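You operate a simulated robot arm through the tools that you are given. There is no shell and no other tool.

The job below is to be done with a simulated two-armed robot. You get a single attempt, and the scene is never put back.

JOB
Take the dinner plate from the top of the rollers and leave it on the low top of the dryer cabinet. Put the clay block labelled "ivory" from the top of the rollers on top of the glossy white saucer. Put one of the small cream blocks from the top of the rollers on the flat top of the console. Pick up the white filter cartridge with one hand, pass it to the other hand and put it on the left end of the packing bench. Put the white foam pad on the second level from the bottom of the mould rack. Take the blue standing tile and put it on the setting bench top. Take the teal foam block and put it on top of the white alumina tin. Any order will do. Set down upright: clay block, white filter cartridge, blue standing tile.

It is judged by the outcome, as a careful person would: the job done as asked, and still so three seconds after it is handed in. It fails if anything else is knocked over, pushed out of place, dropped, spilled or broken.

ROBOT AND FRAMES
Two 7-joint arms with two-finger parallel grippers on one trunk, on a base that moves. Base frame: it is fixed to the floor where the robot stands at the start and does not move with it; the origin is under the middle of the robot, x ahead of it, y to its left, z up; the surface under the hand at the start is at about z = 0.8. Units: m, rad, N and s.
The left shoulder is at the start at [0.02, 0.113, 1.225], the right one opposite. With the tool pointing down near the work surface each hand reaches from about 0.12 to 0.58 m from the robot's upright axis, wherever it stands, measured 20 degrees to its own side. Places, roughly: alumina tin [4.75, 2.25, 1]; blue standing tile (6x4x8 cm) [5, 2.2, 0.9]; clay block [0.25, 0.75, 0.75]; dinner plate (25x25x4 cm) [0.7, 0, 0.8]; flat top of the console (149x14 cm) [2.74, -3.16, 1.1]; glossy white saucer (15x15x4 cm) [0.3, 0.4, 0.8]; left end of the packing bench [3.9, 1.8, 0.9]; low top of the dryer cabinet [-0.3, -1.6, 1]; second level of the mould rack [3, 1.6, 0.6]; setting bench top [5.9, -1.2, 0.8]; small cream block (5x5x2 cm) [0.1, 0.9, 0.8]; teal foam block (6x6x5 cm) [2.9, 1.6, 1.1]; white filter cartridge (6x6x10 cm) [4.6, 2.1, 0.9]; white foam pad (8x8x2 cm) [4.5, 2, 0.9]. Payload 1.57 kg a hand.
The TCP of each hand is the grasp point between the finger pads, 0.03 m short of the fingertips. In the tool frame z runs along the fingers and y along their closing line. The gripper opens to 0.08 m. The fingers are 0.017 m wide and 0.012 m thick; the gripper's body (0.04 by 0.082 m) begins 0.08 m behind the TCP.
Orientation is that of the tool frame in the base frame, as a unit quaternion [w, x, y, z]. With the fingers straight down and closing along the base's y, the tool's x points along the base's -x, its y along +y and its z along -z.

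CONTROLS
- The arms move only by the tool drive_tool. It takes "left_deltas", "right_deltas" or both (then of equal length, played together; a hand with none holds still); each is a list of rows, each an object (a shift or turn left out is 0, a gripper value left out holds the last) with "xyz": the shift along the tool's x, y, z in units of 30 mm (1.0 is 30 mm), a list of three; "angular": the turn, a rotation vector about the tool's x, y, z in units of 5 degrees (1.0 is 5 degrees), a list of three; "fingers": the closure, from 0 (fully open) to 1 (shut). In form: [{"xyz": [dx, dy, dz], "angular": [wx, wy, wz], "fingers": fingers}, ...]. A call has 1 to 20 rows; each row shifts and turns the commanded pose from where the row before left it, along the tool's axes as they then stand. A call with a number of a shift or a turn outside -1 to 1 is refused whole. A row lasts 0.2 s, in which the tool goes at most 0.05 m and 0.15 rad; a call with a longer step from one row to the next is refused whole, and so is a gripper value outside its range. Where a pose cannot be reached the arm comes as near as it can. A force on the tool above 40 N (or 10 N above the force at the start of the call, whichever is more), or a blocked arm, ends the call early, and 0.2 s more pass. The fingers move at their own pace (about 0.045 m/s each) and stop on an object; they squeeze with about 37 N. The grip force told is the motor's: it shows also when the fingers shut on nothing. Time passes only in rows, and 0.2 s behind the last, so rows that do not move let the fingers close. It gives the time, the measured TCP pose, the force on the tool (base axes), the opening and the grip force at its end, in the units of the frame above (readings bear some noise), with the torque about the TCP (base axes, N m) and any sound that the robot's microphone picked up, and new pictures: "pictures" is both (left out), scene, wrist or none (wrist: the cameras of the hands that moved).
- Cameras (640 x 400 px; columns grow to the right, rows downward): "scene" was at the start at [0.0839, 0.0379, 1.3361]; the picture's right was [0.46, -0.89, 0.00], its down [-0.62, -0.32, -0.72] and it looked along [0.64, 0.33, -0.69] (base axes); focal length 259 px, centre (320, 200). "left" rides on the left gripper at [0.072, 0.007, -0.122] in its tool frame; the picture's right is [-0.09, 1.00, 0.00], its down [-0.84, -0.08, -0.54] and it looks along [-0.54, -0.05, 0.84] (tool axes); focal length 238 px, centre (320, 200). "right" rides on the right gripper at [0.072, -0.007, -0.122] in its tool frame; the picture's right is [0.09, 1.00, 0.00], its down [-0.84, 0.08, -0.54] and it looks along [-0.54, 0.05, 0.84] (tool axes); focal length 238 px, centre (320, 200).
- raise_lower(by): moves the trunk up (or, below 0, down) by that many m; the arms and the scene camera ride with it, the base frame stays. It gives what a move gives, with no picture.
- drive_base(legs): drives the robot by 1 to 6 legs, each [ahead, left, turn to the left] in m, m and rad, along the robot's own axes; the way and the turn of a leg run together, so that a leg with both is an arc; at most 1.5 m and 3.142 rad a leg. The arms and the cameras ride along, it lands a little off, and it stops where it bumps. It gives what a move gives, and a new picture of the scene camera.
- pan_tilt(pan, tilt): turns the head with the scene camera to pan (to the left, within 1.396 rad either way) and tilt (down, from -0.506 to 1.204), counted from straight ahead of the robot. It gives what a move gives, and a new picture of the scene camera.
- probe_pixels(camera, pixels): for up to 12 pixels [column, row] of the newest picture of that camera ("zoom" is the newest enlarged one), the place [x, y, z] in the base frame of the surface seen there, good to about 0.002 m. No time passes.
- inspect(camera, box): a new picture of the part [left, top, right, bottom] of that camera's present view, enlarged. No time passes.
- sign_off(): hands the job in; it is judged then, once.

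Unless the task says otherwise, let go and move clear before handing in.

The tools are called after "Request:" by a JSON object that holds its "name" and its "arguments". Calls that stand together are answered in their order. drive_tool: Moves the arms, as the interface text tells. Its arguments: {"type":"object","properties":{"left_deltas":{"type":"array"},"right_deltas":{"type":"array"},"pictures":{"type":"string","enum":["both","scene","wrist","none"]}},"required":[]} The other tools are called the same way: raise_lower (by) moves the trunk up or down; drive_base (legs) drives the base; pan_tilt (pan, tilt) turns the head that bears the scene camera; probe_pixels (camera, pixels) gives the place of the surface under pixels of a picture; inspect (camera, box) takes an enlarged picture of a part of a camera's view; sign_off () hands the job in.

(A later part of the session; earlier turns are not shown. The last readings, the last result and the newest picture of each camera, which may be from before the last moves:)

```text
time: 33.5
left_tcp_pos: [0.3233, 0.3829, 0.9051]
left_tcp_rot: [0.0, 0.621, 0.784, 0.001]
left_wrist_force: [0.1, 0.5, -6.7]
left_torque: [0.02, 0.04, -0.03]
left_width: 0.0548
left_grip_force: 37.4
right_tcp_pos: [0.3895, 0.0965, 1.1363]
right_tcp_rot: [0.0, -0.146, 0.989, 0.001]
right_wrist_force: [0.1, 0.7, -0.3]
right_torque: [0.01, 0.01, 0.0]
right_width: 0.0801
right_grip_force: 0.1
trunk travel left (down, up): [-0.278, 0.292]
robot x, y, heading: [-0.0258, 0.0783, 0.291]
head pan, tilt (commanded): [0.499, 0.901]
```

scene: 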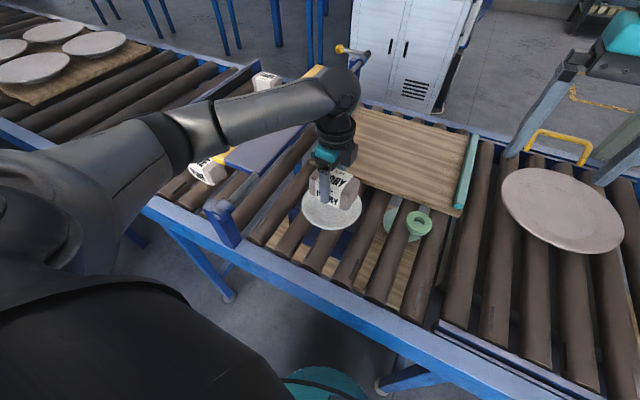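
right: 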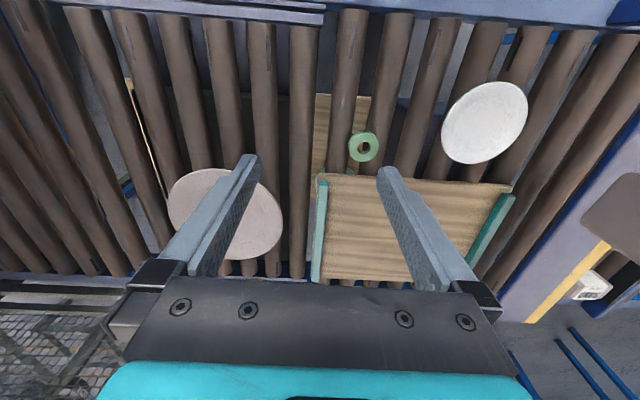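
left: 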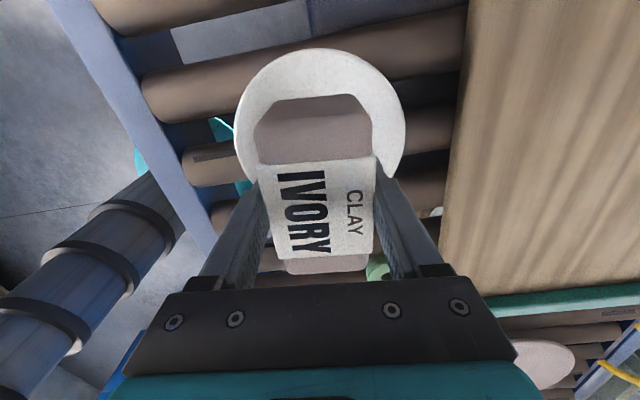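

Over the saucer with a small 4 mm offset; I'll correct it and lower to just above touchdown, then creep.

Request:
{"name": "drive_tool", "arguments": {"left_deltas": [{"xyz": [-0.117, -0.07, 0.5]}, {"xyz": [0, 0, 0.5]}, {"xyz": [0, 0, 0.15]}, {"xyz": [0, 0, 0]}], "pictures": "none"}}

Request:
{"name": "drive_tool", "arguments": {"left_deltas": [{"xyz": [0, 0, 0.07]}, {"xyz": [0, 0, 0]}], "pictures": "wrist"}}

```text
time: 34.5
left_tcp_pos: [0.3219, 0.3763, 0.8727]
left_tcp_rot: [-0.001, 0.62, 0.785, -0.001]
left_wrist_force: [0.8, 0.0, -3.8]
left_torque: [-0.08, -0.03, -0.01]
left_width: 0.0548
left_grip_force: 36.8
right_tcp_pos: [0.3888, 0.0964, 1.1359]
right_tcp_rot: [0.001, -0.146, 0.989, 0.0]
right_wrist_force: [0.1, -0.1, -0.8]
right_torque: [0.0, 0.02, 0.01]
right_width: 0.0799
right_grip_force: 0.0
trunk travel left (down, up): [-0.278, 0.292]
robot x, y, heading: [-0.0242, 0.0747, 0.299]
head pan, tilt (commanded): [0.499, 0.901]
```

```text
time: 35.1
left_tcp_pos: [0.3215, 0.3773, 0.8735]
left_tcp_rot: [0.001, 0.621, 0.784, 0.002]
left_wrist_force: [-0.9, 0.6, 10.2]
left_torque: [-0.43, 0.13, -0.08]
left_width: 0.0547
left_grip_force: 37.0
right_tcp_pos: [0.3872, 0.0971, 1.137]
right_tcp_rot: [0.001, -0.146, 0.989, 0.0]
right_wrist_force: [0.6, -0.2, 0.0]
right_torque: [-0.02, -0.02, 0.0]
right_width: 0.0798
right_grip_force: 0.1
trunk travel left (down, up): [-0.278, 0.292]
robot x, y, heading: [-0.027, 0.0754, 0.29]
head pan, tilt (commanded): [0.499, 0.901]
```

left: 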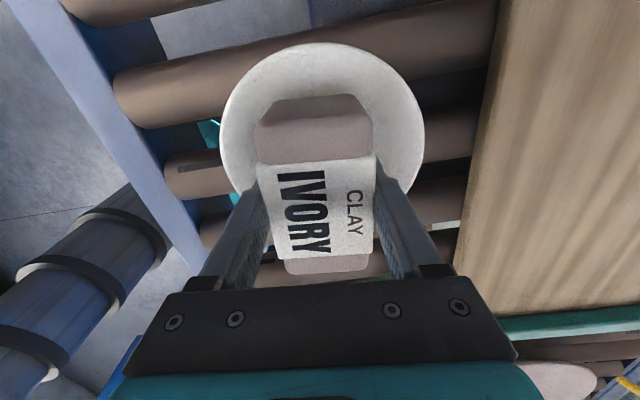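

Contact is made (z force rose to +10 N, torque shows the contact on the −y side). Before release I'll check how the block is centred on the saucer.

Request:
{"name": "probe_pixels", "arguments": {"camera": "left", "pixels": [[316, 97], [316, 110], [325, 255], [325, 268], [320, 200], [320, 46], [225, 120], [420, 120]]}}

Request:
{"name": "inspect", "arguments": {"camera": "scene", "box": [270, 130, 400, 250]}}

```text
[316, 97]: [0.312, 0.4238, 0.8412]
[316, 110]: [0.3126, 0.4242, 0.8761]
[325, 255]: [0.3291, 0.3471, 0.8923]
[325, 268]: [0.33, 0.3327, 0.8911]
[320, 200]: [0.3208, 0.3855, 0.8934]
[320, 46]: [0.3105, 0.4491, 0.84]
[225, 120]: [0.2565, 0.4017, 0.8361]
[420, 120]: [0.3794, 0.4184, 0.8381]
```

```text
3.33 times, centred on (335, 190) of scene
```

zoom: 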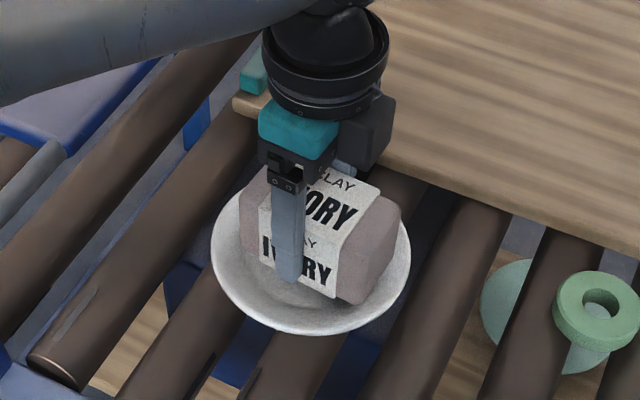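

The block sits about 3 mm toward −y of the saucer's centre. I'll raise 4 mm, shift 3.5 mm along +tool x, and touch down again.

Request:
{"name": "drive_tool", "arguments": {"left_deltas": [{"xyz": [0, 0, -0.2]}, {"xyz": [0.12, 0, 0]}, {"xyz": [0, 0, 0.1]}, {"xyz": [0, 0, 0.05]}, {"xyz": [0, 0, 0]}], "pictures": "none"}}

```text
time: 36.3
left_tcp_pos: [0.3221, 0.3807, 0.8728]
left_tcp_rot: [0.001, 0.62, 0.784, 0.0]
left_wrist_force: [0.9, 0.9, -4.8]
left_torque: [-0.1, 0.02, -0.03]
left_width: 0.055
left_grip_force: 36.9
right_tcp_pos: [0.3887, 0.0959, 1.1359]
right_tcp_rot: [0.0, -0.145, 0.989, 0.0]
right_wrist_force: [0.0, 0.0, -0.3]
right_torque: [-0.01, -0.01, -0.01]
right_width: 0.0801
right_grip_force: 0.0
trunk travel left (down, up): [-0.278, 0.292]
robot x, y, heading: [-0.0239, 0.0741, 0.293]
head pan, tilt (commanded): [0.499, 0.901]
```

Request:
{"name": "drive_tool", "arguments": {"left_deltas": [{"xyz": [0, 0, 0.05]}, {"xyz": [0, 0, 0]}], "pictures": "none"}}

```text
time: 36.9
left_tcp_pos: [0.322, 0.3813, 0.8722]
left_tcp_rot: [0.001, 0.621, 0.784, 0.001]
left_wrist_force: [-0.5, 1.8, 6.4]
left_torque: [-0.3, 0.15, -0.03]
left_width: 0.0547
left_grip_force: 36.6
right_tcp_pos: [0.3889, 0.0974, 1.1356]
right_tcp_rot: [-0.001, -0.146, 0.989, 0.0]
right_wrist_force: [-0.1, 0.4, -0.5]
right_torque: [0.02, 0.02, -0.01]
right_width: 0.0799
right_grip_force: 0.0
trunk travel left (down, up): [-0.278, 0.292]
robot x, y, heading: [-0.0252, 0.0753, 0.294]
head pan, tilt (commanded): [0.499, 0.901]
```

The block bears on the saucer (about 12 N). I'll open the fingers just enough and retreat straight up.

Request:
{"name": "drive_tool", "arguments": {"left_deltas": [{"fingers": 0.25}, {"fingers": 0.1}, {"fingers": 0.05}, {"xyz": [0, 0, -0.3]}, {"xyz": [0, 0, -0.6]}, {"xyz": [0, 0, -0.9]}, {"xyz": [0, 0, -0.9]}, {"xyz": [0, 0, -0.9]}, {"xyz": [0, 0, -0.9]}]}}

Request:
{"name": "inspect", "arguments": {"camera": "scene", "box": [270, 130, 400, 250]}}

```text
time: 38.9
left_tcp_pos: [0.3211, 0.38, 1.007]
left_tcp_rot: [0.001, 0.621, 0.784, 0.0]
left_wrist_force: [-0.5, 0.1, -0.7]
left_torque: [-0.01, -0.01, -0.01]
left_width: 0.0761
left_grip_force: 0.0
right_tcp_pos: [0.3879, 0.0965, 1.137]
right_tcp_rot: [0.0, -0.145, 0.989, 0.0]
right_wrist_force: [0.1, 0.8, 0.0]
right_torque: [0.03, -0.02, -0.03]
right_width: 0.0802
right_grip_force: 0.0
trunk travel left (down, up): [-0.278, 0.292]
robot x, y, heading: [-0.0213, 0.0768, 0.295]
head pan, tilt (commanded): [0.499, 0.901]
```

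scene: 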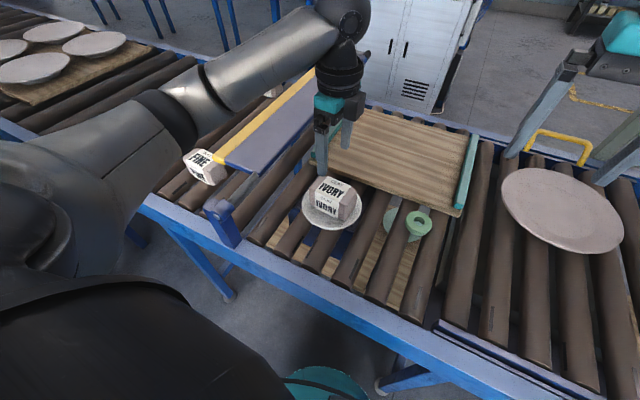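
left: 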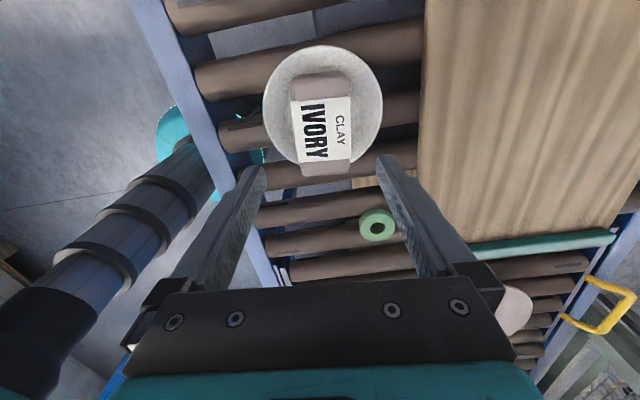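

```text
3.33 times, centred on (335, 190) of scene
```

zoom: 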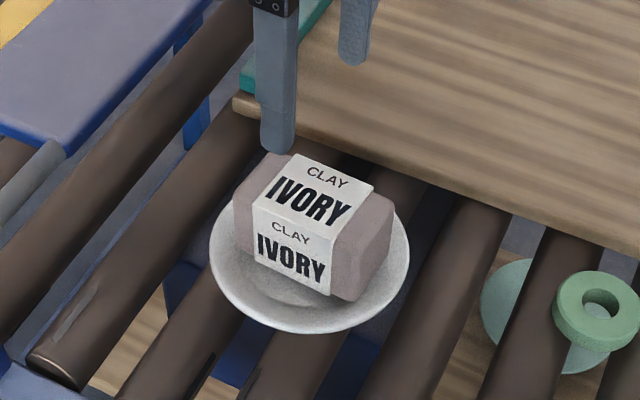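

The IVORY block rests on the saucer (zoom centre (315,230)). I'll verify it's level and that the saucer didn't shift.

Request:
{"name": "probe_pixels", "arguments": {"camera": "zoom", "pixels": [[262, 170], [370, 205], [300, 170], [310, 200], [345, 215], [285, 260], [214, 260], [405, 250], [300, 330]]}}

Request:
{"name": "probe_pixels", "arguments": {"camera": "left", "pixels": [[315, 85], [325, 155], [300, 90], [340, 150], [270, 100], [378, 110], [322, 50]]}}

```text
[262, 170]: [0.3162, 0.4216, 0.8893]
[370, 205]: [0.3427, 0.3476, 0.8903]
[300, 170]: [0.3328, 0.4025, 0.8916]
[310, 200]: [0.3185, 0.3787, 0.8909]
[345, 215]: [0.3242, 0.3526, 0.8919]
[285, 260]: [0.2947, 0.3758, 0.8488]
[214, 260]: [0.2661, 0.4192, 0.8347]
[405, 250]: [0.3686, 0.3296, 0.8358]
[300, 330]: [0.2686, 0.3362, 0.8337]
```

```text
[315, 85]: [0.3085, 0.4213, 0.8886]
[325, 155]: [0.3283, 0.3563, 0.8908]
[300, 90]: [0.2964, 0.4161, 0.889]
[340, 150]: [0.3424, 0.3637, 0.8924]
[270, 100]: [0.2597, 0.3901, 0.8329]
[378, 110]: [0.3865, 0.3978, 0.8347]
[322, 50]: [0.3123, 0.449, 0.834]
```

The block top is level (z 0.889–0.892) and the saucer hasn't shifted, so that part is done. Next is the cream block at about (0.12,0.86): raise the left hand and slide the base left again.

Request:
{"name": "drive_tool", "arguments": {"left_deltas": [{"xyz": [0, 0, -0.9]}, {"xyz": [0, 0, -0.9]}, {"xyz": [0, 0, -0.9]}, {"xyz": [0, 0, -0.9], "fingers": 0}, {"xyz": [0, 0, -0.4]}], "pictures": "none"}}

Request:
{"name": "drive_base", "arguments": {"legs": [[0, 0.46, 0]]}}

Request:
{"name": "inspect", "arguments": {"camera": "left", "box": [0, 0, 640, 400]}}

```text
time: 40.1
left_tcp_pos: [0.3209, 0.3797, 1.1255]
left_tcp_rot: [-0.001, 0.62, 0.785, 0.0]
left_wrist_force: [0.4, -0.1, 1.2]
left_torque: [0.01, 0.0, 0.02]
left_width: 0.0804
left_grip_force: 0.0
right_tcp_pos: [0.3885, 0.0969, 1.1377]
right_tcp_rot: [0.0, -0.145, 0.989, 0.0]
right_wrist_force: [-0.6, -0.1, -0.3]
right_torque: [-0.02, -0.01, 0.03]
right_width: 0.0799
right_grip_force: 0.1
trunk travel left (down, up): [-0.278, 0.292]
robot x, y, heading: [-0.0262, 0.0778, 0.292]
head pan, tilt (commanded): [0.499, 0.901]
```

```text
time: 42.8
left_tcp_pos: [0.19, 0.8161, 1.125]
left_tcp_rot: [0.0, 0.622, 0.783, -0.001]
left_wrist_force: [0.0, 0.8, -0.5]
left_torque: [-0.01, 0.02, -0.02]
left_width: 0.08
left_grip_force: 0.0
right_tcp_pos: [0.257, 0.532, 1.1359]
right_tcp_rot: [0.0, -0.144, 0.99, 0.001]
right_wrist_force: [0.5, 0.8, -0.1]
right_torque: [-0.03, 0.0, -0.03]
right_width: 0.0801
right_grip_force: 0.0
trunk travel left (down, up): [-0.278, 0.292]
robot x, y, heading: [-0.1533, 0.5138, 0.291]
head pan, tilt (commanded): [0.499, 0.901]
```

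scene: 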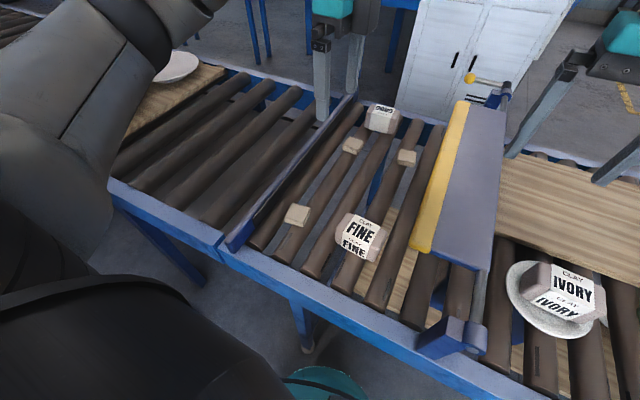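

```text
1.00 times, centred on (320, 200) of left (not enlarged: the box is as wide or as high as the picture)
```

zoom: 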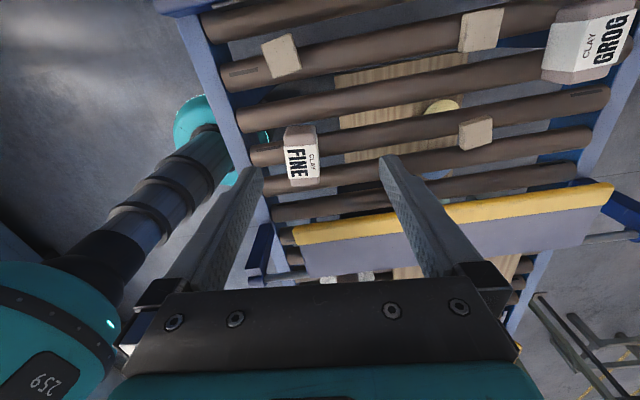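

The target cream block is at (281,56) in the wrist view and (297,215) in the scene view. I'll zoom to get its centre and orientation.

Request:
{"name": "inspect", "arguments": {"camera": "left", "box": [240, 20, 320, 90]}}

Request:
{"name": "probe_pixels", "arguments": {"camera": "left", "pixels": [[264, 42], [290, 36], [298, 66], [274, 74], [281, 56], [272, 58], [290, 53]]}}

Request:
{"name": "inspect", "arguments": {"camera": "scene", "box": [260, 180, 340, 250]}}

```text
5.71 times, centred on (280, 55) of left
```

zoom: 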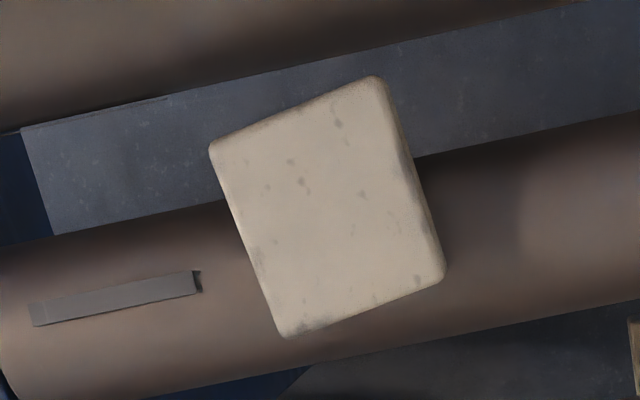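

```text
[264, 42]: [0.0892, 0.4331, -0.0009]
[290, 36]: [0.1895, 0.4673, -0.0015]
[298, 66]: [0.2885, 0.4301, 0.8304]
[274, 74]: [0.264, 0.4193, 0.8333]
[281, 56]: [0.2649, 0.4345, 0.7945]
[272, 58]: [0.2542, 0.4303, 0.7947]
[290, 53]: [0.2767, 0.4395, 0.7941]
```

```text
5.71 times, centred on (300, 215) of scene
```

zoom: 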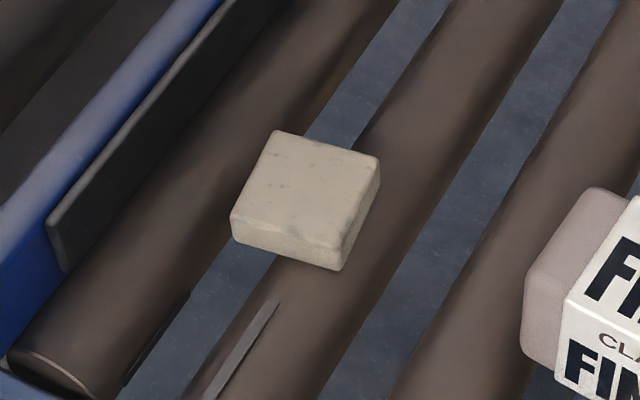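

The left-camera probe used an older picture; the newest zoom (scene) is current, so I'll probe the block's corners there.

Request:
{"name": "probe_pixels", "arguments": {"camera": "zoom", "pixels": [[280, 138], [370, 163], [335, 243], [240, 215], [305, 190], [255, 175], [352, 205], [325, 150], [288, 235], [285, 250], [362, 210]]}}

```text
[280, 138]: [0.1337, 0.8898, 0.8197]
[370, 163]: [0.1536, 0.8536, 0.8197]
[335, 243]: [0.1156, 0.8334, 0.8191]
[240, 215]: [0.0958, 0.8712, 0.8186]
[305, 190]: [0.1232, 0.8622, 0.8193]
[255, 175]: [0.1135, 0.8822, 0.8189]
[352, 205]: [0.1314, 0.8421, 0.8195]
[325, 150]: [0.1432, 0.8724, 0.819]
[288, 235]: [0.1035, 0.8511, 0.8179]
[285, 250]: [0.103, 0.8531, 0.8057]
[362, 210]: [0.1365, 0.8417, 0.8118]
```

The cream block's centre is (0.125,0.862), its sides at about 27.5°. I'll turn the left hand 14°, shift over it and descend to z≈0.90.

Request:
{"name": "drive_tool", "arguments": {"left_deltas": [{"angular": [0, 0, -0.95]}, {"angular": [0, 0, -0.95]}, {"angular": [0, 0, -0.95]}, {"xyz": [0.59, -0.305, 0]}, {"xyz": [0.59, -0.305, 0]}, {"xyz": [0.59, -0.305, 0]}, {"xyz": [0.59, -0.305, 0]}, {"xyz": [0, 0, 0.9]}, {"xyz": [0, 0, 0.95]}, {"xyz": [0, 0, 0.95]}, {"xyz": [0, 0, 0.95]}, {"xyz": [0, 0, 0.95]}, {"xyz": [0, 0, 0.95]}, {"xyz": [0, 0, 0.95]}, {"xyz": [0, 0, 0.7]}, {"xyz": [0, 0, 0]}]}}

```text
time: 46.2
left_tcp_pos: [0.1272, 0.8582, 0.9068]
left_tcp_rot: [0.0, 0.519, 0.855, 0.0]
left_wrist_force: [0.3, 0.3, 0.7]
left_torque: [-0.03, -0.03, 0.01]
left_width: 0.0802
left_grip_force: 0.1
right_tcp_pos: [0.2571, 0.532, 1.1359]
right_tcp_rot: [0.0, -0.144, 0.99, 0.001]
right_wrist_force: [0.1, 0.1, 0.2]
right_torque: [-0.04, -0.01, -0.03]
right_width: 0.08
right_grip_force: 0.1
trunk travel left (down, up): [-0.278, 0.292]
robot x, y, heading: [-0.1555, 0.5078, 0.285]
head pan, tilt (commanded): [0.499, 0.901]
```

scene: 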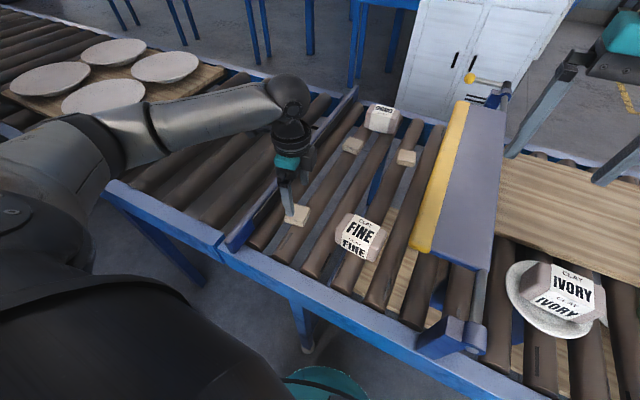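
left: 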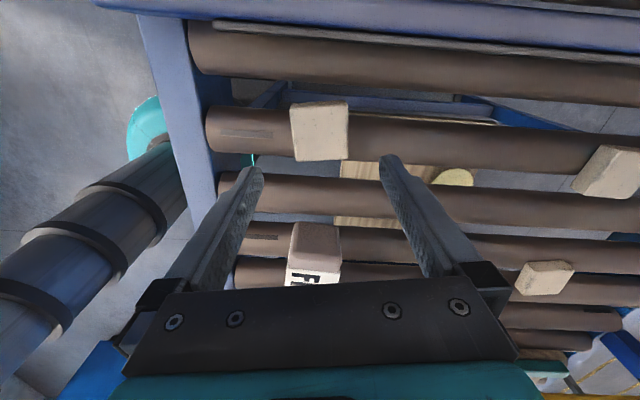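

The block is centred between the fingers at (320,132). I'll nudge 4.5 mm, descend to z≈0.834 (tips just above roller tops) and close.

Request:
{"name": "drive_tool", "arguments": {"left_deltas": [{"xyz": [0.15, -0.02, 0.8]}, {"xyz": [0, 0, 0.8]}, {"xyz": [0, 0, 0.5]}, {"xyz": [0, 0, 0.3]}, {"xyz": [0, 0, 0]}], "pictures": "wrist"}}

```text
time: 47.4
left_tcp_pos: [0.122, 0.8627, 0.8342]
left_tcp_rot: [0.0, 0.519, 0.855, 0.0]
left_wrist_force: [-0.1, 0.1, 1.3]
left_torque: [-0.02, -0.01, -0.03]
left_width: 0.0799
left_grip_force: 0.0
right_tcp_pos: [0.2581, 0.5327, 1.1364]
right_tcp_rot: [0.0, -0.144, 0.99, 0.0]
right_wrist_force: [-0.4, 0.1, 0.5]
right_torque: [0.03, 0.03, 0.0]
right_width: 0.0801
right_grip_force: 0.0
trunk travel left (down, up): [-0.278, 0.292]
robot x, y, heading: [-0.1565, 0.508, 0.29]
head pan, tilt (commanded): [0.499, 0.901]
```

left: 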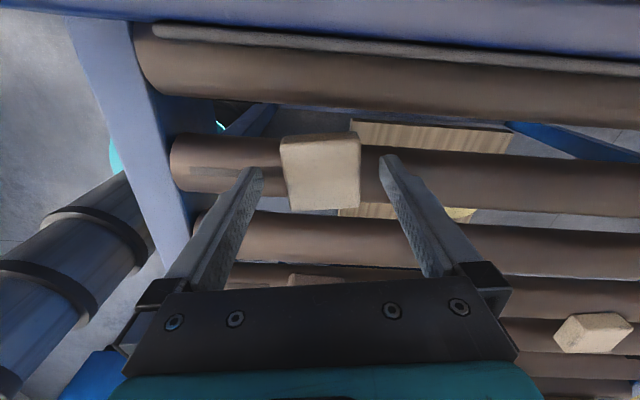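

The block sits midway between the fingertips. Closing now, then lifting.

Request:
{"name": "drive_tool", "arguments": {"left_deltas": [{"fingers": 1}, {"fingers": 1}, {"fingers": 1}, {"fingers": 1}, {"fingers": 1}, {"xyz": [0, 0, -0.4]}, {"xyz": [0, 0, -0.8]}, {"xyz": [0, 0, -0.95]}, {"xyz": [0, 0, -0.95]}, {"xyz": [0, 0, -0.95]}, {"xyz": [0, 0, -0.95]}, {"xyz": [0, 0, -0.95]}, {"xyz": [0, 0, -0.95]}, {"xyz": [0, 0, -0.95]}, {"xyz": [0, 0, -0.95]}, {"xyz": [0, 0, -0.95]}]}}

```text
time: 50.8
left_tcp_pos: [0.1228, 0.8655, 1.1289]
left_tcp_rot: [0.0, 0.52, 0.854, 0.001]
left_wrist_force: [-0.2, -0.2, -0.8]
left_torque: [0.01, 0.02, -0.02]
left_width: 0.0493
left_grip_force: 37.4
right_tcp_pos: [0.2584, 0.5323, 1.1365]
right_tcp_rot: [0.0, -0.144, 0.99, -0.001]
right_wrist_force: [-0.9, -0.9, 0.0]
right_torque: [-0.02, 0.0, 0.0]
right_width: 0.0799
right_grip_force: 0.1
trunk travel left (down, up): [-0.278, 0.292]
robot x, y, heading: [-0.1615, 0.5109, 0.288]
head pan, tilt (commanded): [0.499, 0.901]
```

scene: 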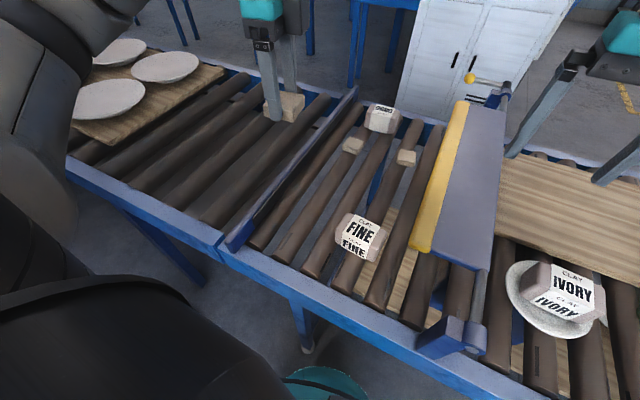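
left: 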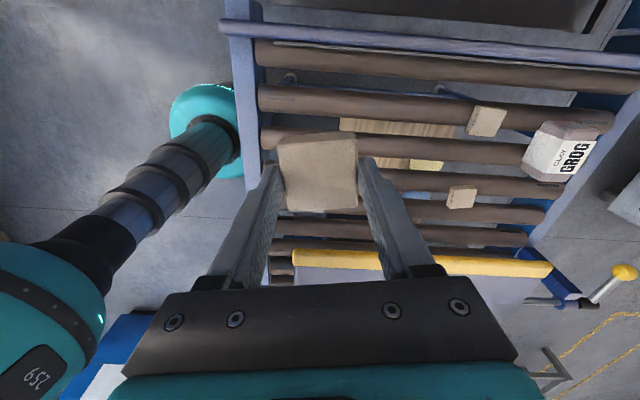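

The cream block is held (0.0493 m, 37 N). Now I'll slide right about 0.53 m to put the right hand near the plate.

Request:
{"name": "drive_base", "arguments": {"legs": [[0, -0.53, 0]]}}

Request:
{"name": "pan_tilt", "arguments": {"pan": -0.15, "tilt": 0.8}}

```text
time: 53.9
left_tcp_pos: [0.2755, 0.353, 1.1281]
left_tcp_rot: [-0.001, 0.522, 0.853, 0.001]
left_wrist_force: [0.2, 0.5, -0.6]
left_torque: [0.0, 0.03, 0.01]
left_width: 0.0491
left_grip_force: 37.2
right_tcp_pos: [0.4084, 0.0198, 1.1361]
right_tcp_rot: [0.0, -0.143, 0.99, 0.0]
right_wrist_force: [-0.6, 0.6, -1.3]
right_torque: [0.02, 0.04, 0.03]
right_width: 0.0802
right_grip_force: 0.2
trunk travel left (down, up): [-0.278, 0.292]
robot x, y, heading: [-0.0059, 0.0, 0.284]
head pan, tilt (commanded): [0.499, 0.901]
```

scene: 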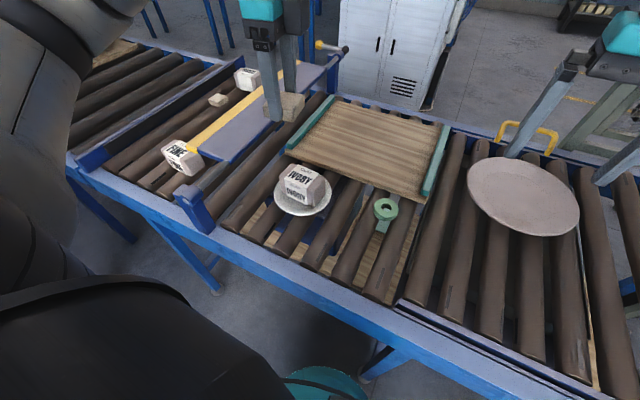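

```text
time: 55.0
left_tcp_pos: [0.2767, 0.3528, 1.1276]
left_tcp_rot: [0.0, 0.522, 0.853, 0.0]
left_wrist_force: [-0.4, -0.8, -0.3]
left_torque: [0.0, 0.01, -0.02]
left_width: 0.049
left_grip_force: 36.6
right_tcp_pos: [0.4091, 0.0194, 1.137]
right_tcp_rot: [0.0, -0.143, 0.99, 0.0]
right_wrist_force: [-0.6, 0.1, -0.5]
right_torque: [-0.03, 0.04, 0.02]
right_width: 0.08
right_grip_force: 0.0
trunk travel left (down, up): [-0.278, 0.292]
robot x, y, heading: [-0.0065, 0.0004, 0.284]
head pan, tilt (commanded): [-0.15, 0.799]
```

scene: 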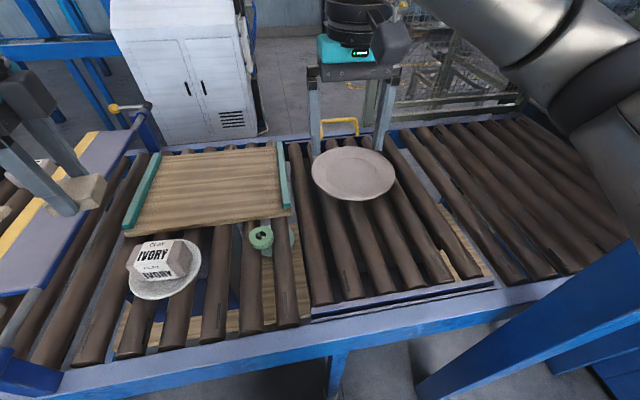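

Request:
{"name": "inspect", "arguments": {"camera": "scene", "box": [300, 130, 410, 215]}}

```text
4.71 times, centred on (355, 172) of scene
```

zoom: 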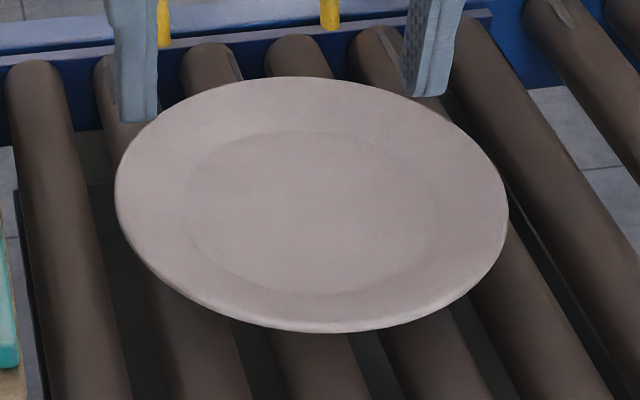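

The plate shows a broad rim with a well ring at roughly 60 % of the radius. I'll probe a radial profile along the near side and rim points around.

Request:
{"name": "probe_pixels", "arguments": {"camera": "zoom", "pixels": [[330, 327], [330, 318], [330, 308], [330, 298], [330, 285], [330, 265], [330, 240], [312, 205], [118, 190], [505, 220], [310, 80], [300, 333]]}}

Request:
{"name": "probe_pixels", "arguments": {"camera": "zoom", "pixels": [[180, 285], [450, 300], [150, 130], [480, 150], [260, 322], [390, 325], [130, 240], [500, 260]]}}

```text
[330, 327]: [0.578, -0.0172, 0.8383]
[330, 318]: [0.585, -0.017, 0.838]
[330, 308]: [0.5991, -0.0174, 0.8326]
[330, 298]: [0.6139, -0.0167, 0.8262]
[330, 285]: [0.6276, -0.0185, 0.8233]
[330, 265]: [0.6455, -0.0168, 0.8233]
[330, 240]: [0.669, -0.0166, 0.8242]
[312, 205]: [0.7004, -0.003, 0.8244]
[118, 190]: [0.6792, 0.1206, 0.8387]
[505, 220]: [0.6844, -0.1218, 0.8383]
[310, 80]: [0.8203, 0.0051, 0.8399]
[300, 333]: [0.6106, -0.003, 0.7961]
```

```text
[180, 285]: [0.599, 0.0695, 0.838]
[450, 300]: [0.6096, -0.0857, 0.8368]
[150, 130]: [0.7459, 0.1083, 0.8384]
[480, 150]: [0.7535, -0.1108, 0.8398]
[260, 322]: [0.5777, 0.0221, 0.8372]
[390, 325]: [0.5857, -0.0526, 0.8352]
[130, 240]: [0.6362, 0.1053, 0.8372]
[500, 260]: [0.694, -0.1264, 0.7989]
```

The plate's centre is (0.70,0.00), radius 0.123, its rim sloping up about 23° from z 0.824 to 0.838. I'll pinch the near rim with the right hand from a forward-pointing pose, so first I turn the right hand −90° about its axis, up high.

Request:
{"name": "drive_tool", "arguments": {"right_deltas": [{"angular": [0, 0, -1]}, {"angular": [0, 0, -1]}, {"angular": [0, 0, -1]}, {"angular": [0, 0, -1]}, {"angular": [0, 0, -1]}, {"angular": [0, 0, -1]}, {"angular": [0, 0, -1]}, {"angular": [0, 0, -1]}, {"angular": [0, 0, -1]}, {"angular": [0, 0, -1]}, {"angular": [0, 0, -1]}, {"angular": [0, 0, -1]}, {"angular": [0, 0, -1]}, {"angular": [0, 0, -1]}, {"angular": [0, 0, -1]}, {"angular": [0, 0, -1]}, {"angular": [0, 0, -1]}, {"angular": [0, 0, -1]}, {"xyz": [0, -0.9, 0]}, {"xyz": [0, -0.9, 0]}], "pictures": "none"}}

Request:
{"name": "drive_tool", "arguments": {"right_deltas": [{"angular": [1, 0, 0], "xyz": [0, -0.5, 0], "fingers": 0.6}, {"angular": [1, 0, 0]}, {"angular": [1, 0, 0]}, {"angular": [1, 0, 0]}, {"angular": [1, 0, 0]}, {"angular": [1, 0, 0]}, {"angular": [1, 0, 0]}, {"angular": [1, 0, 0]}, {"angular": [1, 0, 0]}, {"angular": [1, 0, 0]}, {"angular": [1, 0, 0]}, {"angular": [1, 0, 0]}, {"angular": [0.8, 0, 0]}, {}]}}

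```text
time: 59.2
left_tcp_pos: [0.2764, 0.3522, 1.1264]
left_tcp_rot: [-0.001, 0.522, 0.853, -0.001]
left_wrist_force: [-0.8, 0.1, -0.2]
left_torque: [0.04, -0.04, 0.0]
left_width: 0.049
left_grip_force: 37.4
right_tcp_pos: [0.4608, 0.035, 1.1356]
right_tcp_rot: [0.001, 0.801, -0.599, -0.001]
right_wrist_force: [-0.4, -0.8, -0.9]
right_torque: [-0.01, 0.0, 0.0]
right_width: 0.0797
right_grip_force: 0.0
trunk travel left (down, up): [-0.278, 0.292]
robot x, y, heading: [-0.0029, -0.0026, 0.293]
head pan, tilt (commanded): [-0.15, 0.799]
```

```text
time: 62.2
left_tcp_pos: [0.2756, 0.353, 1.1271]
left_tcp_rot: [0.001, 0.522, 0.853, 0.0]
left_wrist_force: [-0.4, 0.4, -0.9]
left_torque: [-0.02, 0.03, 0.01]
left_width: 0.0491
left_grip_force: 37.3
right_tcp_pos: [0.4743, 0.0396, 1.1364]
right_tcp_rot: [-0.424, 0.679, -0.508, 0.317]
right_wrist_force: [-0.7, -0.5, 0.2]
right_torque: [0.0, 0.0, 0.02]
right_width: 0.032
right_grip_force: 0.1
trunk travel left (down, up): [-0.278, 0.292]
robot x, y, heading: [-0.0036, -0.0038, 0.283]
head pan, tilt (commanded): [-0.15, 0.799]
```

scene: 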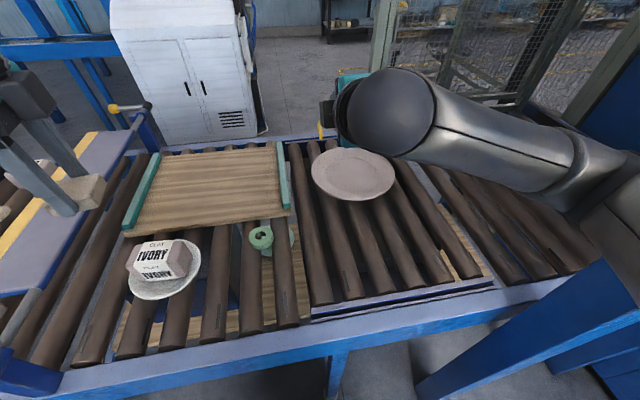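
right: 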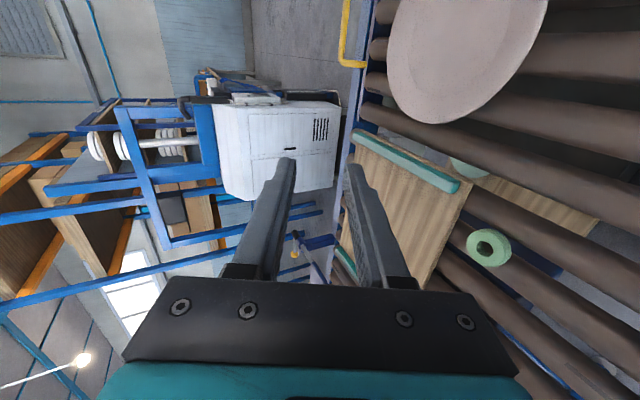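

The right hand now points forward and 26° down, closing vertically. I'll bring it to about 9 cm short of the near rim at z≈0.90 to look at the rim from the side.

Request:
{"name": "drive_tool", "arguments": {"right_deltas": [{"xyz": [0.38, 0.8, 0.357]}, {"xyz": [0.38, 0.8, 0.357]}, {"xyz": [0.38, 0.8, 0.357]}, {"xyz": [0.38, 0.8, 0.357]}, {"xyz": [0.38, 0.8, 0.357]}, {"xyz": [0.38, 0.8, 0.357]}, {"xyz": [0.38, 0.8, 0.357]}, {"xyz": [0.38, 0.8, 0.357]}, {"xyz": [0.38, 0.8, 0.357]}, {}]}}

```text
time: 64.4
left_tcp_pos: [0.2759, 0.3517, 1.1263]
left_tcp_rot: [0.0, 0.522, 0.853, 0.0]
left_wrist_force: [-0.3, -0.5, -1.2]
left_torque: [0.0, -0.01, 0.01]
left_width: 0.0492
left_grip_force: 36.9
right_tcp_pos: [0.4957, -0.0617, 0.8993]
right_tcp_rot: [-0.424, 0.68, -0.508, 0.317]
right_wrist_force: [-0.3, 0.2, -0.4]
right_torque: [0.03, 0.0, 0.02]
right_width: 0.0322
right_grip_force: 0.0
trunk travel left (down, up): [-0.278, 0.292]
robot x, y, heading: [-0.0014, 0.0014, 0.286]
head pan, tilt (commanded): [-0.15, 0.799]
```

scene: 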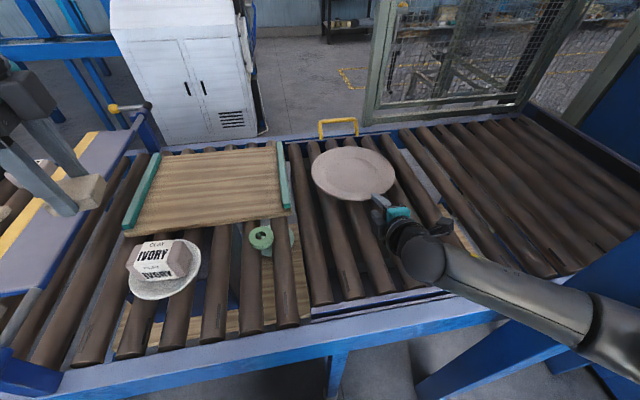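
right: 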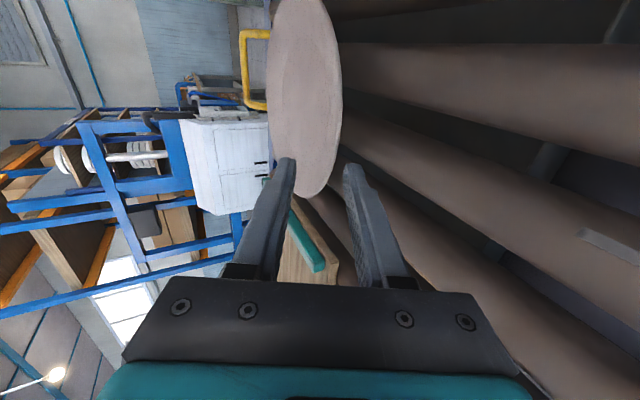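

The wrist view shows the plate nearly edge-on at (305,100), and the forearm passes near the blue brace at lower right. I'll zoom on the rim and check the forearm's clearance.

Request:
{"name": "inspect", "arguments": {"camera": "right", "box": [240, 100, 400, 220]}}

Request:
{"name": "probe_pixels", "arguments": {"camera": "scene", "pixels": [[520, 300], [560, 320], [600, 350], [500, 345], [470, 365], [600, 290], [430, 250], [460, 270]]}}

Request:
{"name": "probe_pixels", "arguments": {"camera": "right", "pixels": [[320, 190], [325, 170], [333, 150], [337, 130], [340, 100], [330, 120], [315, 165], [310, 190], [345, 220], [370, 200]]}}

```text
3.33 times, centred on (320, 160) of right
```

zoom: 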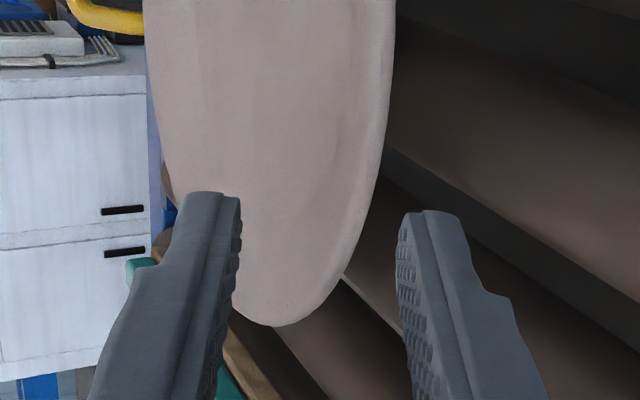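

```text
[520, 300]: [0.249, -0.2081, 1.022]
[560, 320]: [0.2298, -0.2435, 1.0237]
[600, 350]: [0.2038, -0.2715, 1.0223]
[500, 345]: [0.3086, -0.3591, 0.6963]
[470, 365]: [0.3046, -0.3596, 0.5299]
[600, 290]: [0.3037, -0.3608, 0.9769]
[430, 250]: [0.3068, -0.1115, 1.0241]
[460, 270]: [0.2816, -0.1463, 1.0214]
```

```text
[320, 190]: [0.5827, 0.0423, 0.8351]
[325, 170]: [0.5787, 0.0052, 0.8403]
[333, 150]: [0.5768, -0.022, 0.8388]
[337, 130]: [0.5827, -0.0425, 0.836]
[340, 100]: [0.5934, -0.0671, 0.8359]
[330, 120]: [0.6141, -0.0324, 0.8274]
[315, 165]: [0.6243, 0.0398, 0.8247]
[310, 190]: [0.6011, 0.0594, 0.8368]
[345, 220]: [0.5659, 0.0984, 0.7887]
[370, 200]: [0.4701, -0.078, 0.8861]
```

The forearm is ~8 cm clear of the post, and the approach line follows a gap between rollers (v≈-0.206), so the lower finger has room. I'll narrow the fingers to ~27 mm and advance to 4 cm short of grasp depth, then check.

Request:
{"name": "drive_tool", "arguments": {"right_deltas": [{"fingers": 0.66}, {"xyz": [0, 0.547, 0]}, {"xyz": [0, 0, 0.6]}, {"xyz": [0, 0, 0.6]}, {"xyz": [0, 0, 0.6]}, {"xyz": [0, 0, 0.5]}, {}]}}

Request:
{"name": "inspect", "arguments": {"camera": "right", "box": [240, 80, 400, 200]}}

```text
time: 66.0
left_tcp_pos: [0.2751, 0.3523, 1.1269]
left_tcp_rot: [0.001, 0.522, 0.853, 0.0]
left_wrist_force: [-0.1, 1.4, -1.4]
left_torque: [-0.01, -0.01, -0.02]
left_width: 0.049
left_grip_force: 37.3
right_tcp_pos: [0.5478, -0.0458, 0.8542]
right_tcp_rot: [-0.425, 0.679, -0.507, 0.318]
right_wrist_force: [0.2, 0.3, 0.0]
right_torque: [0.03, 0.05, 0.04]
right_width: 0.0268
right_grip_force: 0.1
trunk travel left (down, up): [-0.278, 0.292]
robot x, y, heading: [-0.0049, 0.0022, 0.284]
head pan, tilt (commanded): [-0.15, 0.799]
```

scene: 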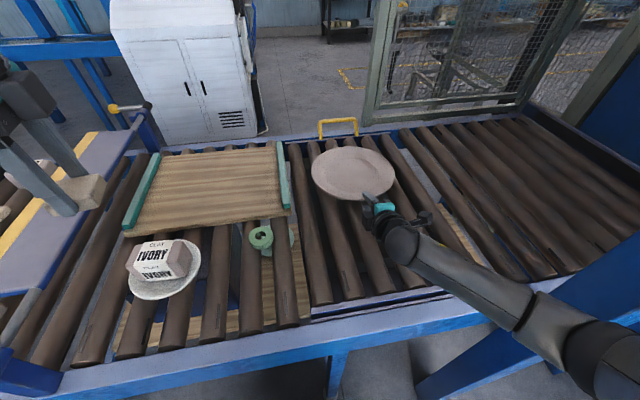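
right: 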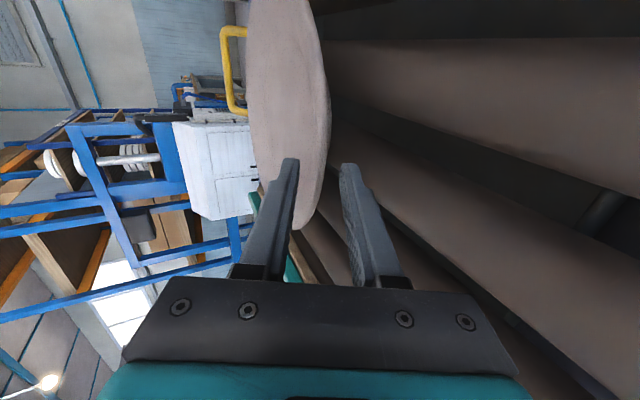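

```text
3.33 times, centred on (320, 140) of right
```

zoom: 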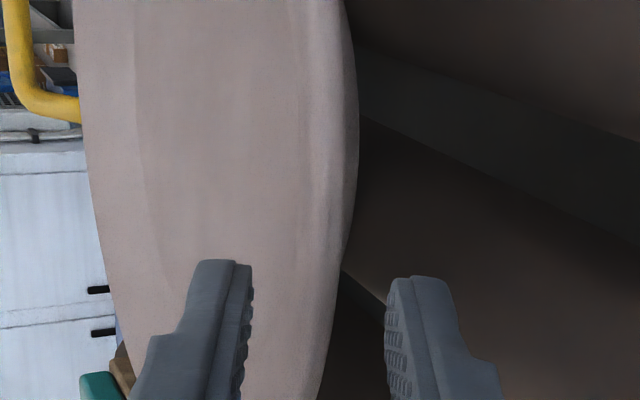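

The rim edge (band at zoom columns 325–360) heads between the two fingertips. I'll advance another 2 cm and re-check.

Request:
{"name": "drive_tool", "arguments": {"right_deltas": [{"xyz": [0, 0, 0.35]}, {"xyz": [0, 0, 0.35]}, {}], "pictures": "wrist"}}

Request:
{"name": "inspect", "arguments": {"camera": "right", "box": [240, 80, 400, 200]}}

```text
time: 66.8
left_tcp_pos: [0.276, 0.3524, 1.1266]
left_tcp_rot: [0.0, 0.521, 0.853, 0.001]
left_wrist_force: [-0.9, 1.0, -0.7]
left_torque: [0.0, 0.04, 0.01]
left_width: 0.0492
left_grip_force: 36.9
right_tcp_pos: [0.5666, -0.0411, 0.8461]
right_tcp_rot: [-0.425, 0.679, -0.508, 0.317]
right_wrist_force: [0.1, 1.4, -0.1]
right_torque: [0.01, 0.01, -0.02]
right_width: 0.0272
right_grip_force: 0.0
trunk travel left (down, up): [-0.278, 0.292]
robot x, y, heading: [-0.0032, -0.001, 0.289]
head pan, tilt (commanded): [-0.15, 0.799]
```

right: 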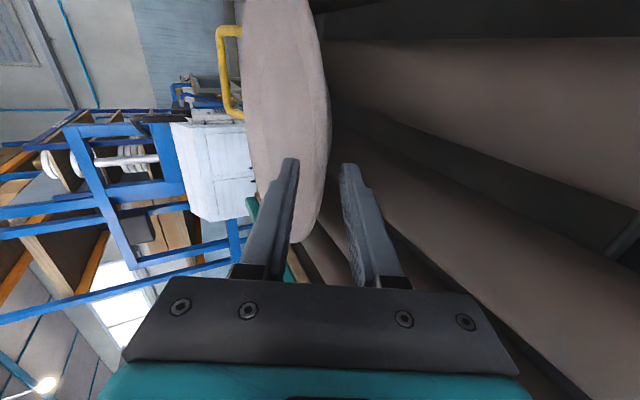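

```text
3.33 times, centred on (320, 140) of right
```

zoom: 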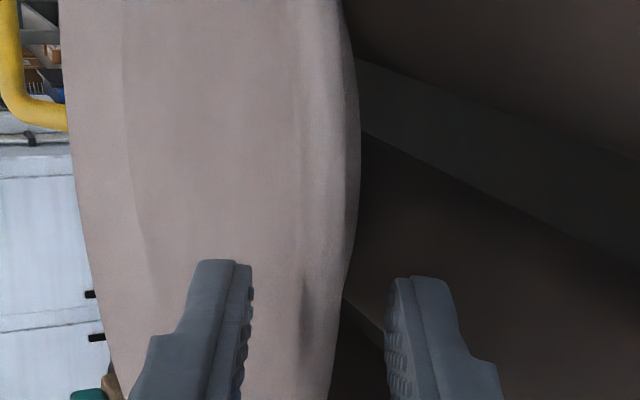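

No contact so far and the rim is between the fingers. I'll advance the remaining ~2 cm.

Request:
{"name": "drive_tool", "arguments": {"right_deltas": [{"xyz": [0, 0, 0.3]}, {"xyz": [0, 0, 0.3]}, {}], "pictures": "wrist"}}

Request:
{"name": "inspect", "arguments": {"camera": "right", "box": [240, 80, 400, 200]}}

Request:
{"name": "inspect", "arguments": {"camera": "scene", "box": [310, 140, 450, 260]}}

```text
time: 67.6
left_tcp_pos: [0.276, 0.3518, 1.1271]
left_tcp_rot: [0.0, 0.523, 0.853, 0.0]
left_wrist_force: [-0.5, 0.3, -1.7]
left_torque: [0.02, 0.03, 0.02]
left_width: 0.0489
left_grip_force: 37.0
right_tcp_pos: [0.5811, -0.0351, 0.8387]
right_tcp_rot: [-0.424, 0.679, -0.508, 0.318]
right_wrist_force: [0.4, -0.5, 0.1]
right_torque: [0.02, 0.01, 0.0]
right_width: 0.0271
right_grip_force: 0.1
trunk travel left (down, up): [-0.278, 0.292]
robot x, y, heading: [-0.0046, 0.0019, 0.282]
head pan, tilt (commanded): [-0.15, 0.799]
```

right: 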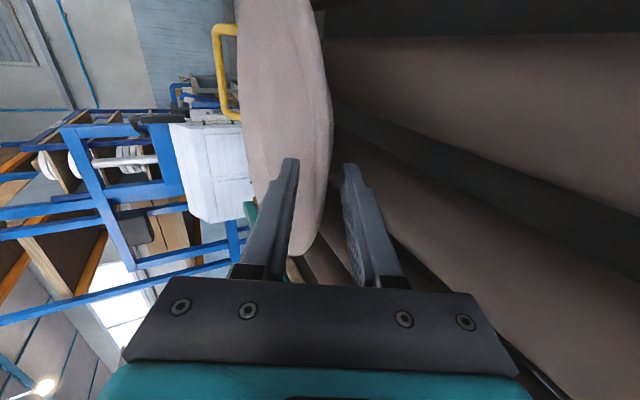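

```text
3.33 times, centred on (320, 140) of right
```

zoom: 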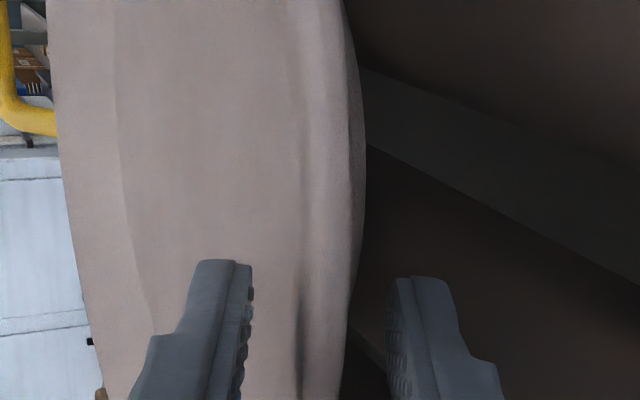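

```text
3.33 times, centred on (380, 200) of scene
```

zoom: 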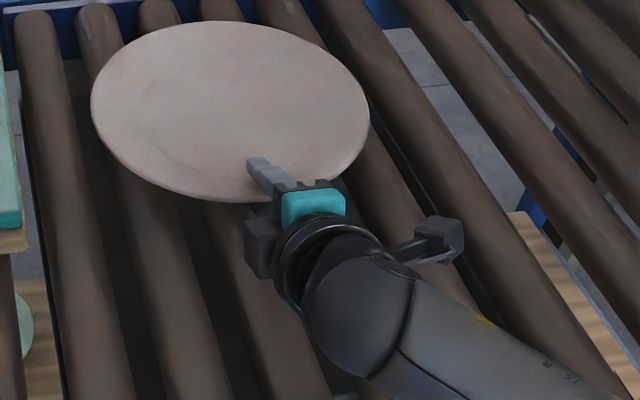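

Upper finger lies over the rim and the lower one below it, with no contact force. I'll close gently in steps and watch the force.

Request:
{"name": "drive_tool", "arguments": {"right_deltas": [{"fingers": 0.76}, {"fingers": 0.8}, {"fingers": 0.8}], "pictures": "none"}}

```text
time: 68.4
left_tcp_pos: [0.2753, 0.3529, 1.1273]
left_tcp_rot: [0.0, 0.521, 0.853, 0.0]
left_wrist_force: [0.2, -1.5, -1.0]
left_torque: [0.01, -0.01, -0.04]
left_width: 0.0495
left_grip_force: 37.1
right_tcp_pos: [0.5809, -0.0351, 0.8379]
right_tcp_rot: [-0.424, 0.679, -0.508, 0.317]
right_wrist_force: [0.4, -0.4, 0.5]
right_torque: [0.04, 0.0, 0.01]
right_width: 0.0161
right_grip_force: 0.1
trunk travel left (down, up): [-0.278, 0.292]
robot x, y, heading: [-0.0047, 0.0007, 0.288]
head pan, tilt (commanded): [-0.15, 0.799]
```

Request:
{"name": "drive_tool", "arguments": {"right_deltas": [{"fingers": 0.84}, {"fingers": 0.86}, {"fingers": 0.86}], "pictures": "wrist"}}

Request:
{"name": "inspect", "arguments": {"camera": "right", "box": [240, 80, 400, 200]}}

```text
time: 69.2
left_tcp_pos: [0.2766, 0.3535, 1.1273]
left_tcp_rot: [0.001, 0.521, 0.853, -0.001]
left_wrist_force: [0.3, 0.2, -1.4]
left_torque: [-0.02, 0.0, 0.01]
left_width: 0.0492
left_grip_force: 36.6
right_tcp_pos: [0.5823, -0.0355, 0.8375]
right_tcp_rot: [-0.424, 0.679, -0.508, 0.318]
right_wrist_force: [-0.6, 0.1, 0.0]
right_torque: [-0.01, 0.01, 0.03]
right_width: 0.0111
right_grip_force: 0.0
trunk travel left (down, up): [-0.278, 0.292]
robot x, y, heading: [-0.0042, -0.0025, 0.285]
head pan, tilt (commanded): [-0.15, 0.799]
```

right: 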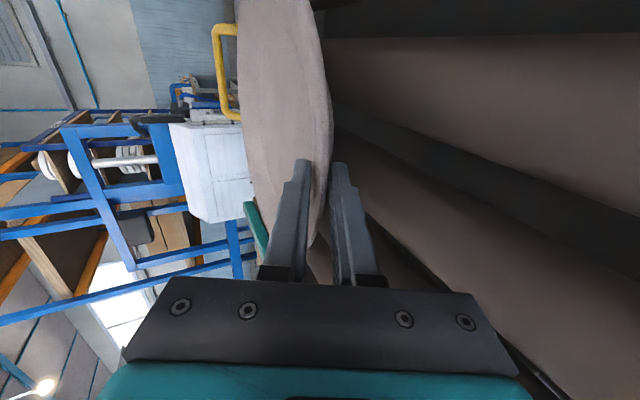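

```text
3.33 times, centred on (320, 140) of right
```

zoom: 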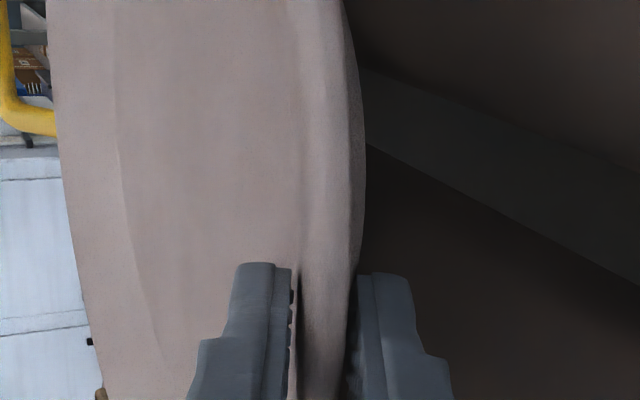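

At an 11 mm opening the fingers straddle the rim with no contact yet; centred nicely. Closing fully now.

Request:
{"name": "drive_tool", "arguments": {"right_deltas": [{"fingers": 0.92}, {"fingers": 1}, {"fingers": 1}, {"fingers": 1}], "pictures": "wrist"}}

```text
time: 70.2
left_tcp_pos: [0.2763, 0.3527, 1.1273]
left_tcp_rot: [0.0, 0.522, 0.853, 0.0]
left_wrist_force: [-0.4, -0.6, -0.8]
left_torque: [-0.03, -0.01, -0.02]
left_width: 0.0491
left_grip_force: 37.4
right_tcp_pos: [0.5813, -0.0356, 0.8387]
right_tcp_rot: [-0.425, 0.679, -0.508, 0.318]
right_wrist_force: [0.5, -0.7, 2.9]
right_torque: [0.17, -0.91, -0.11]
right_width: 0.0101
right_grip_force: 28.6
trunk travel left (down, up): [-0.278, 0.292]
robot x, y, heading: [-0.0045, 0.0029, 0.286]
head pan, tilt (commanded): [-0.15, 0.799]
```

right: 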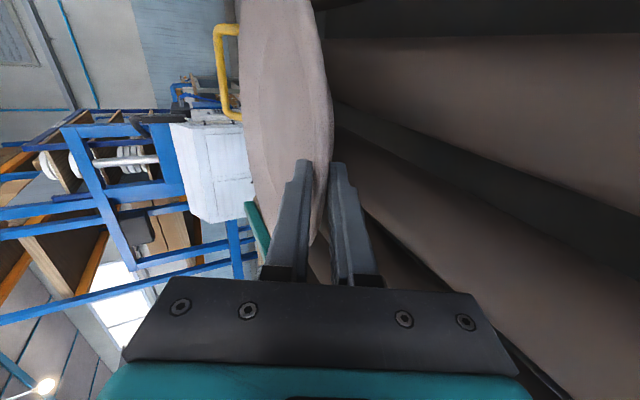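

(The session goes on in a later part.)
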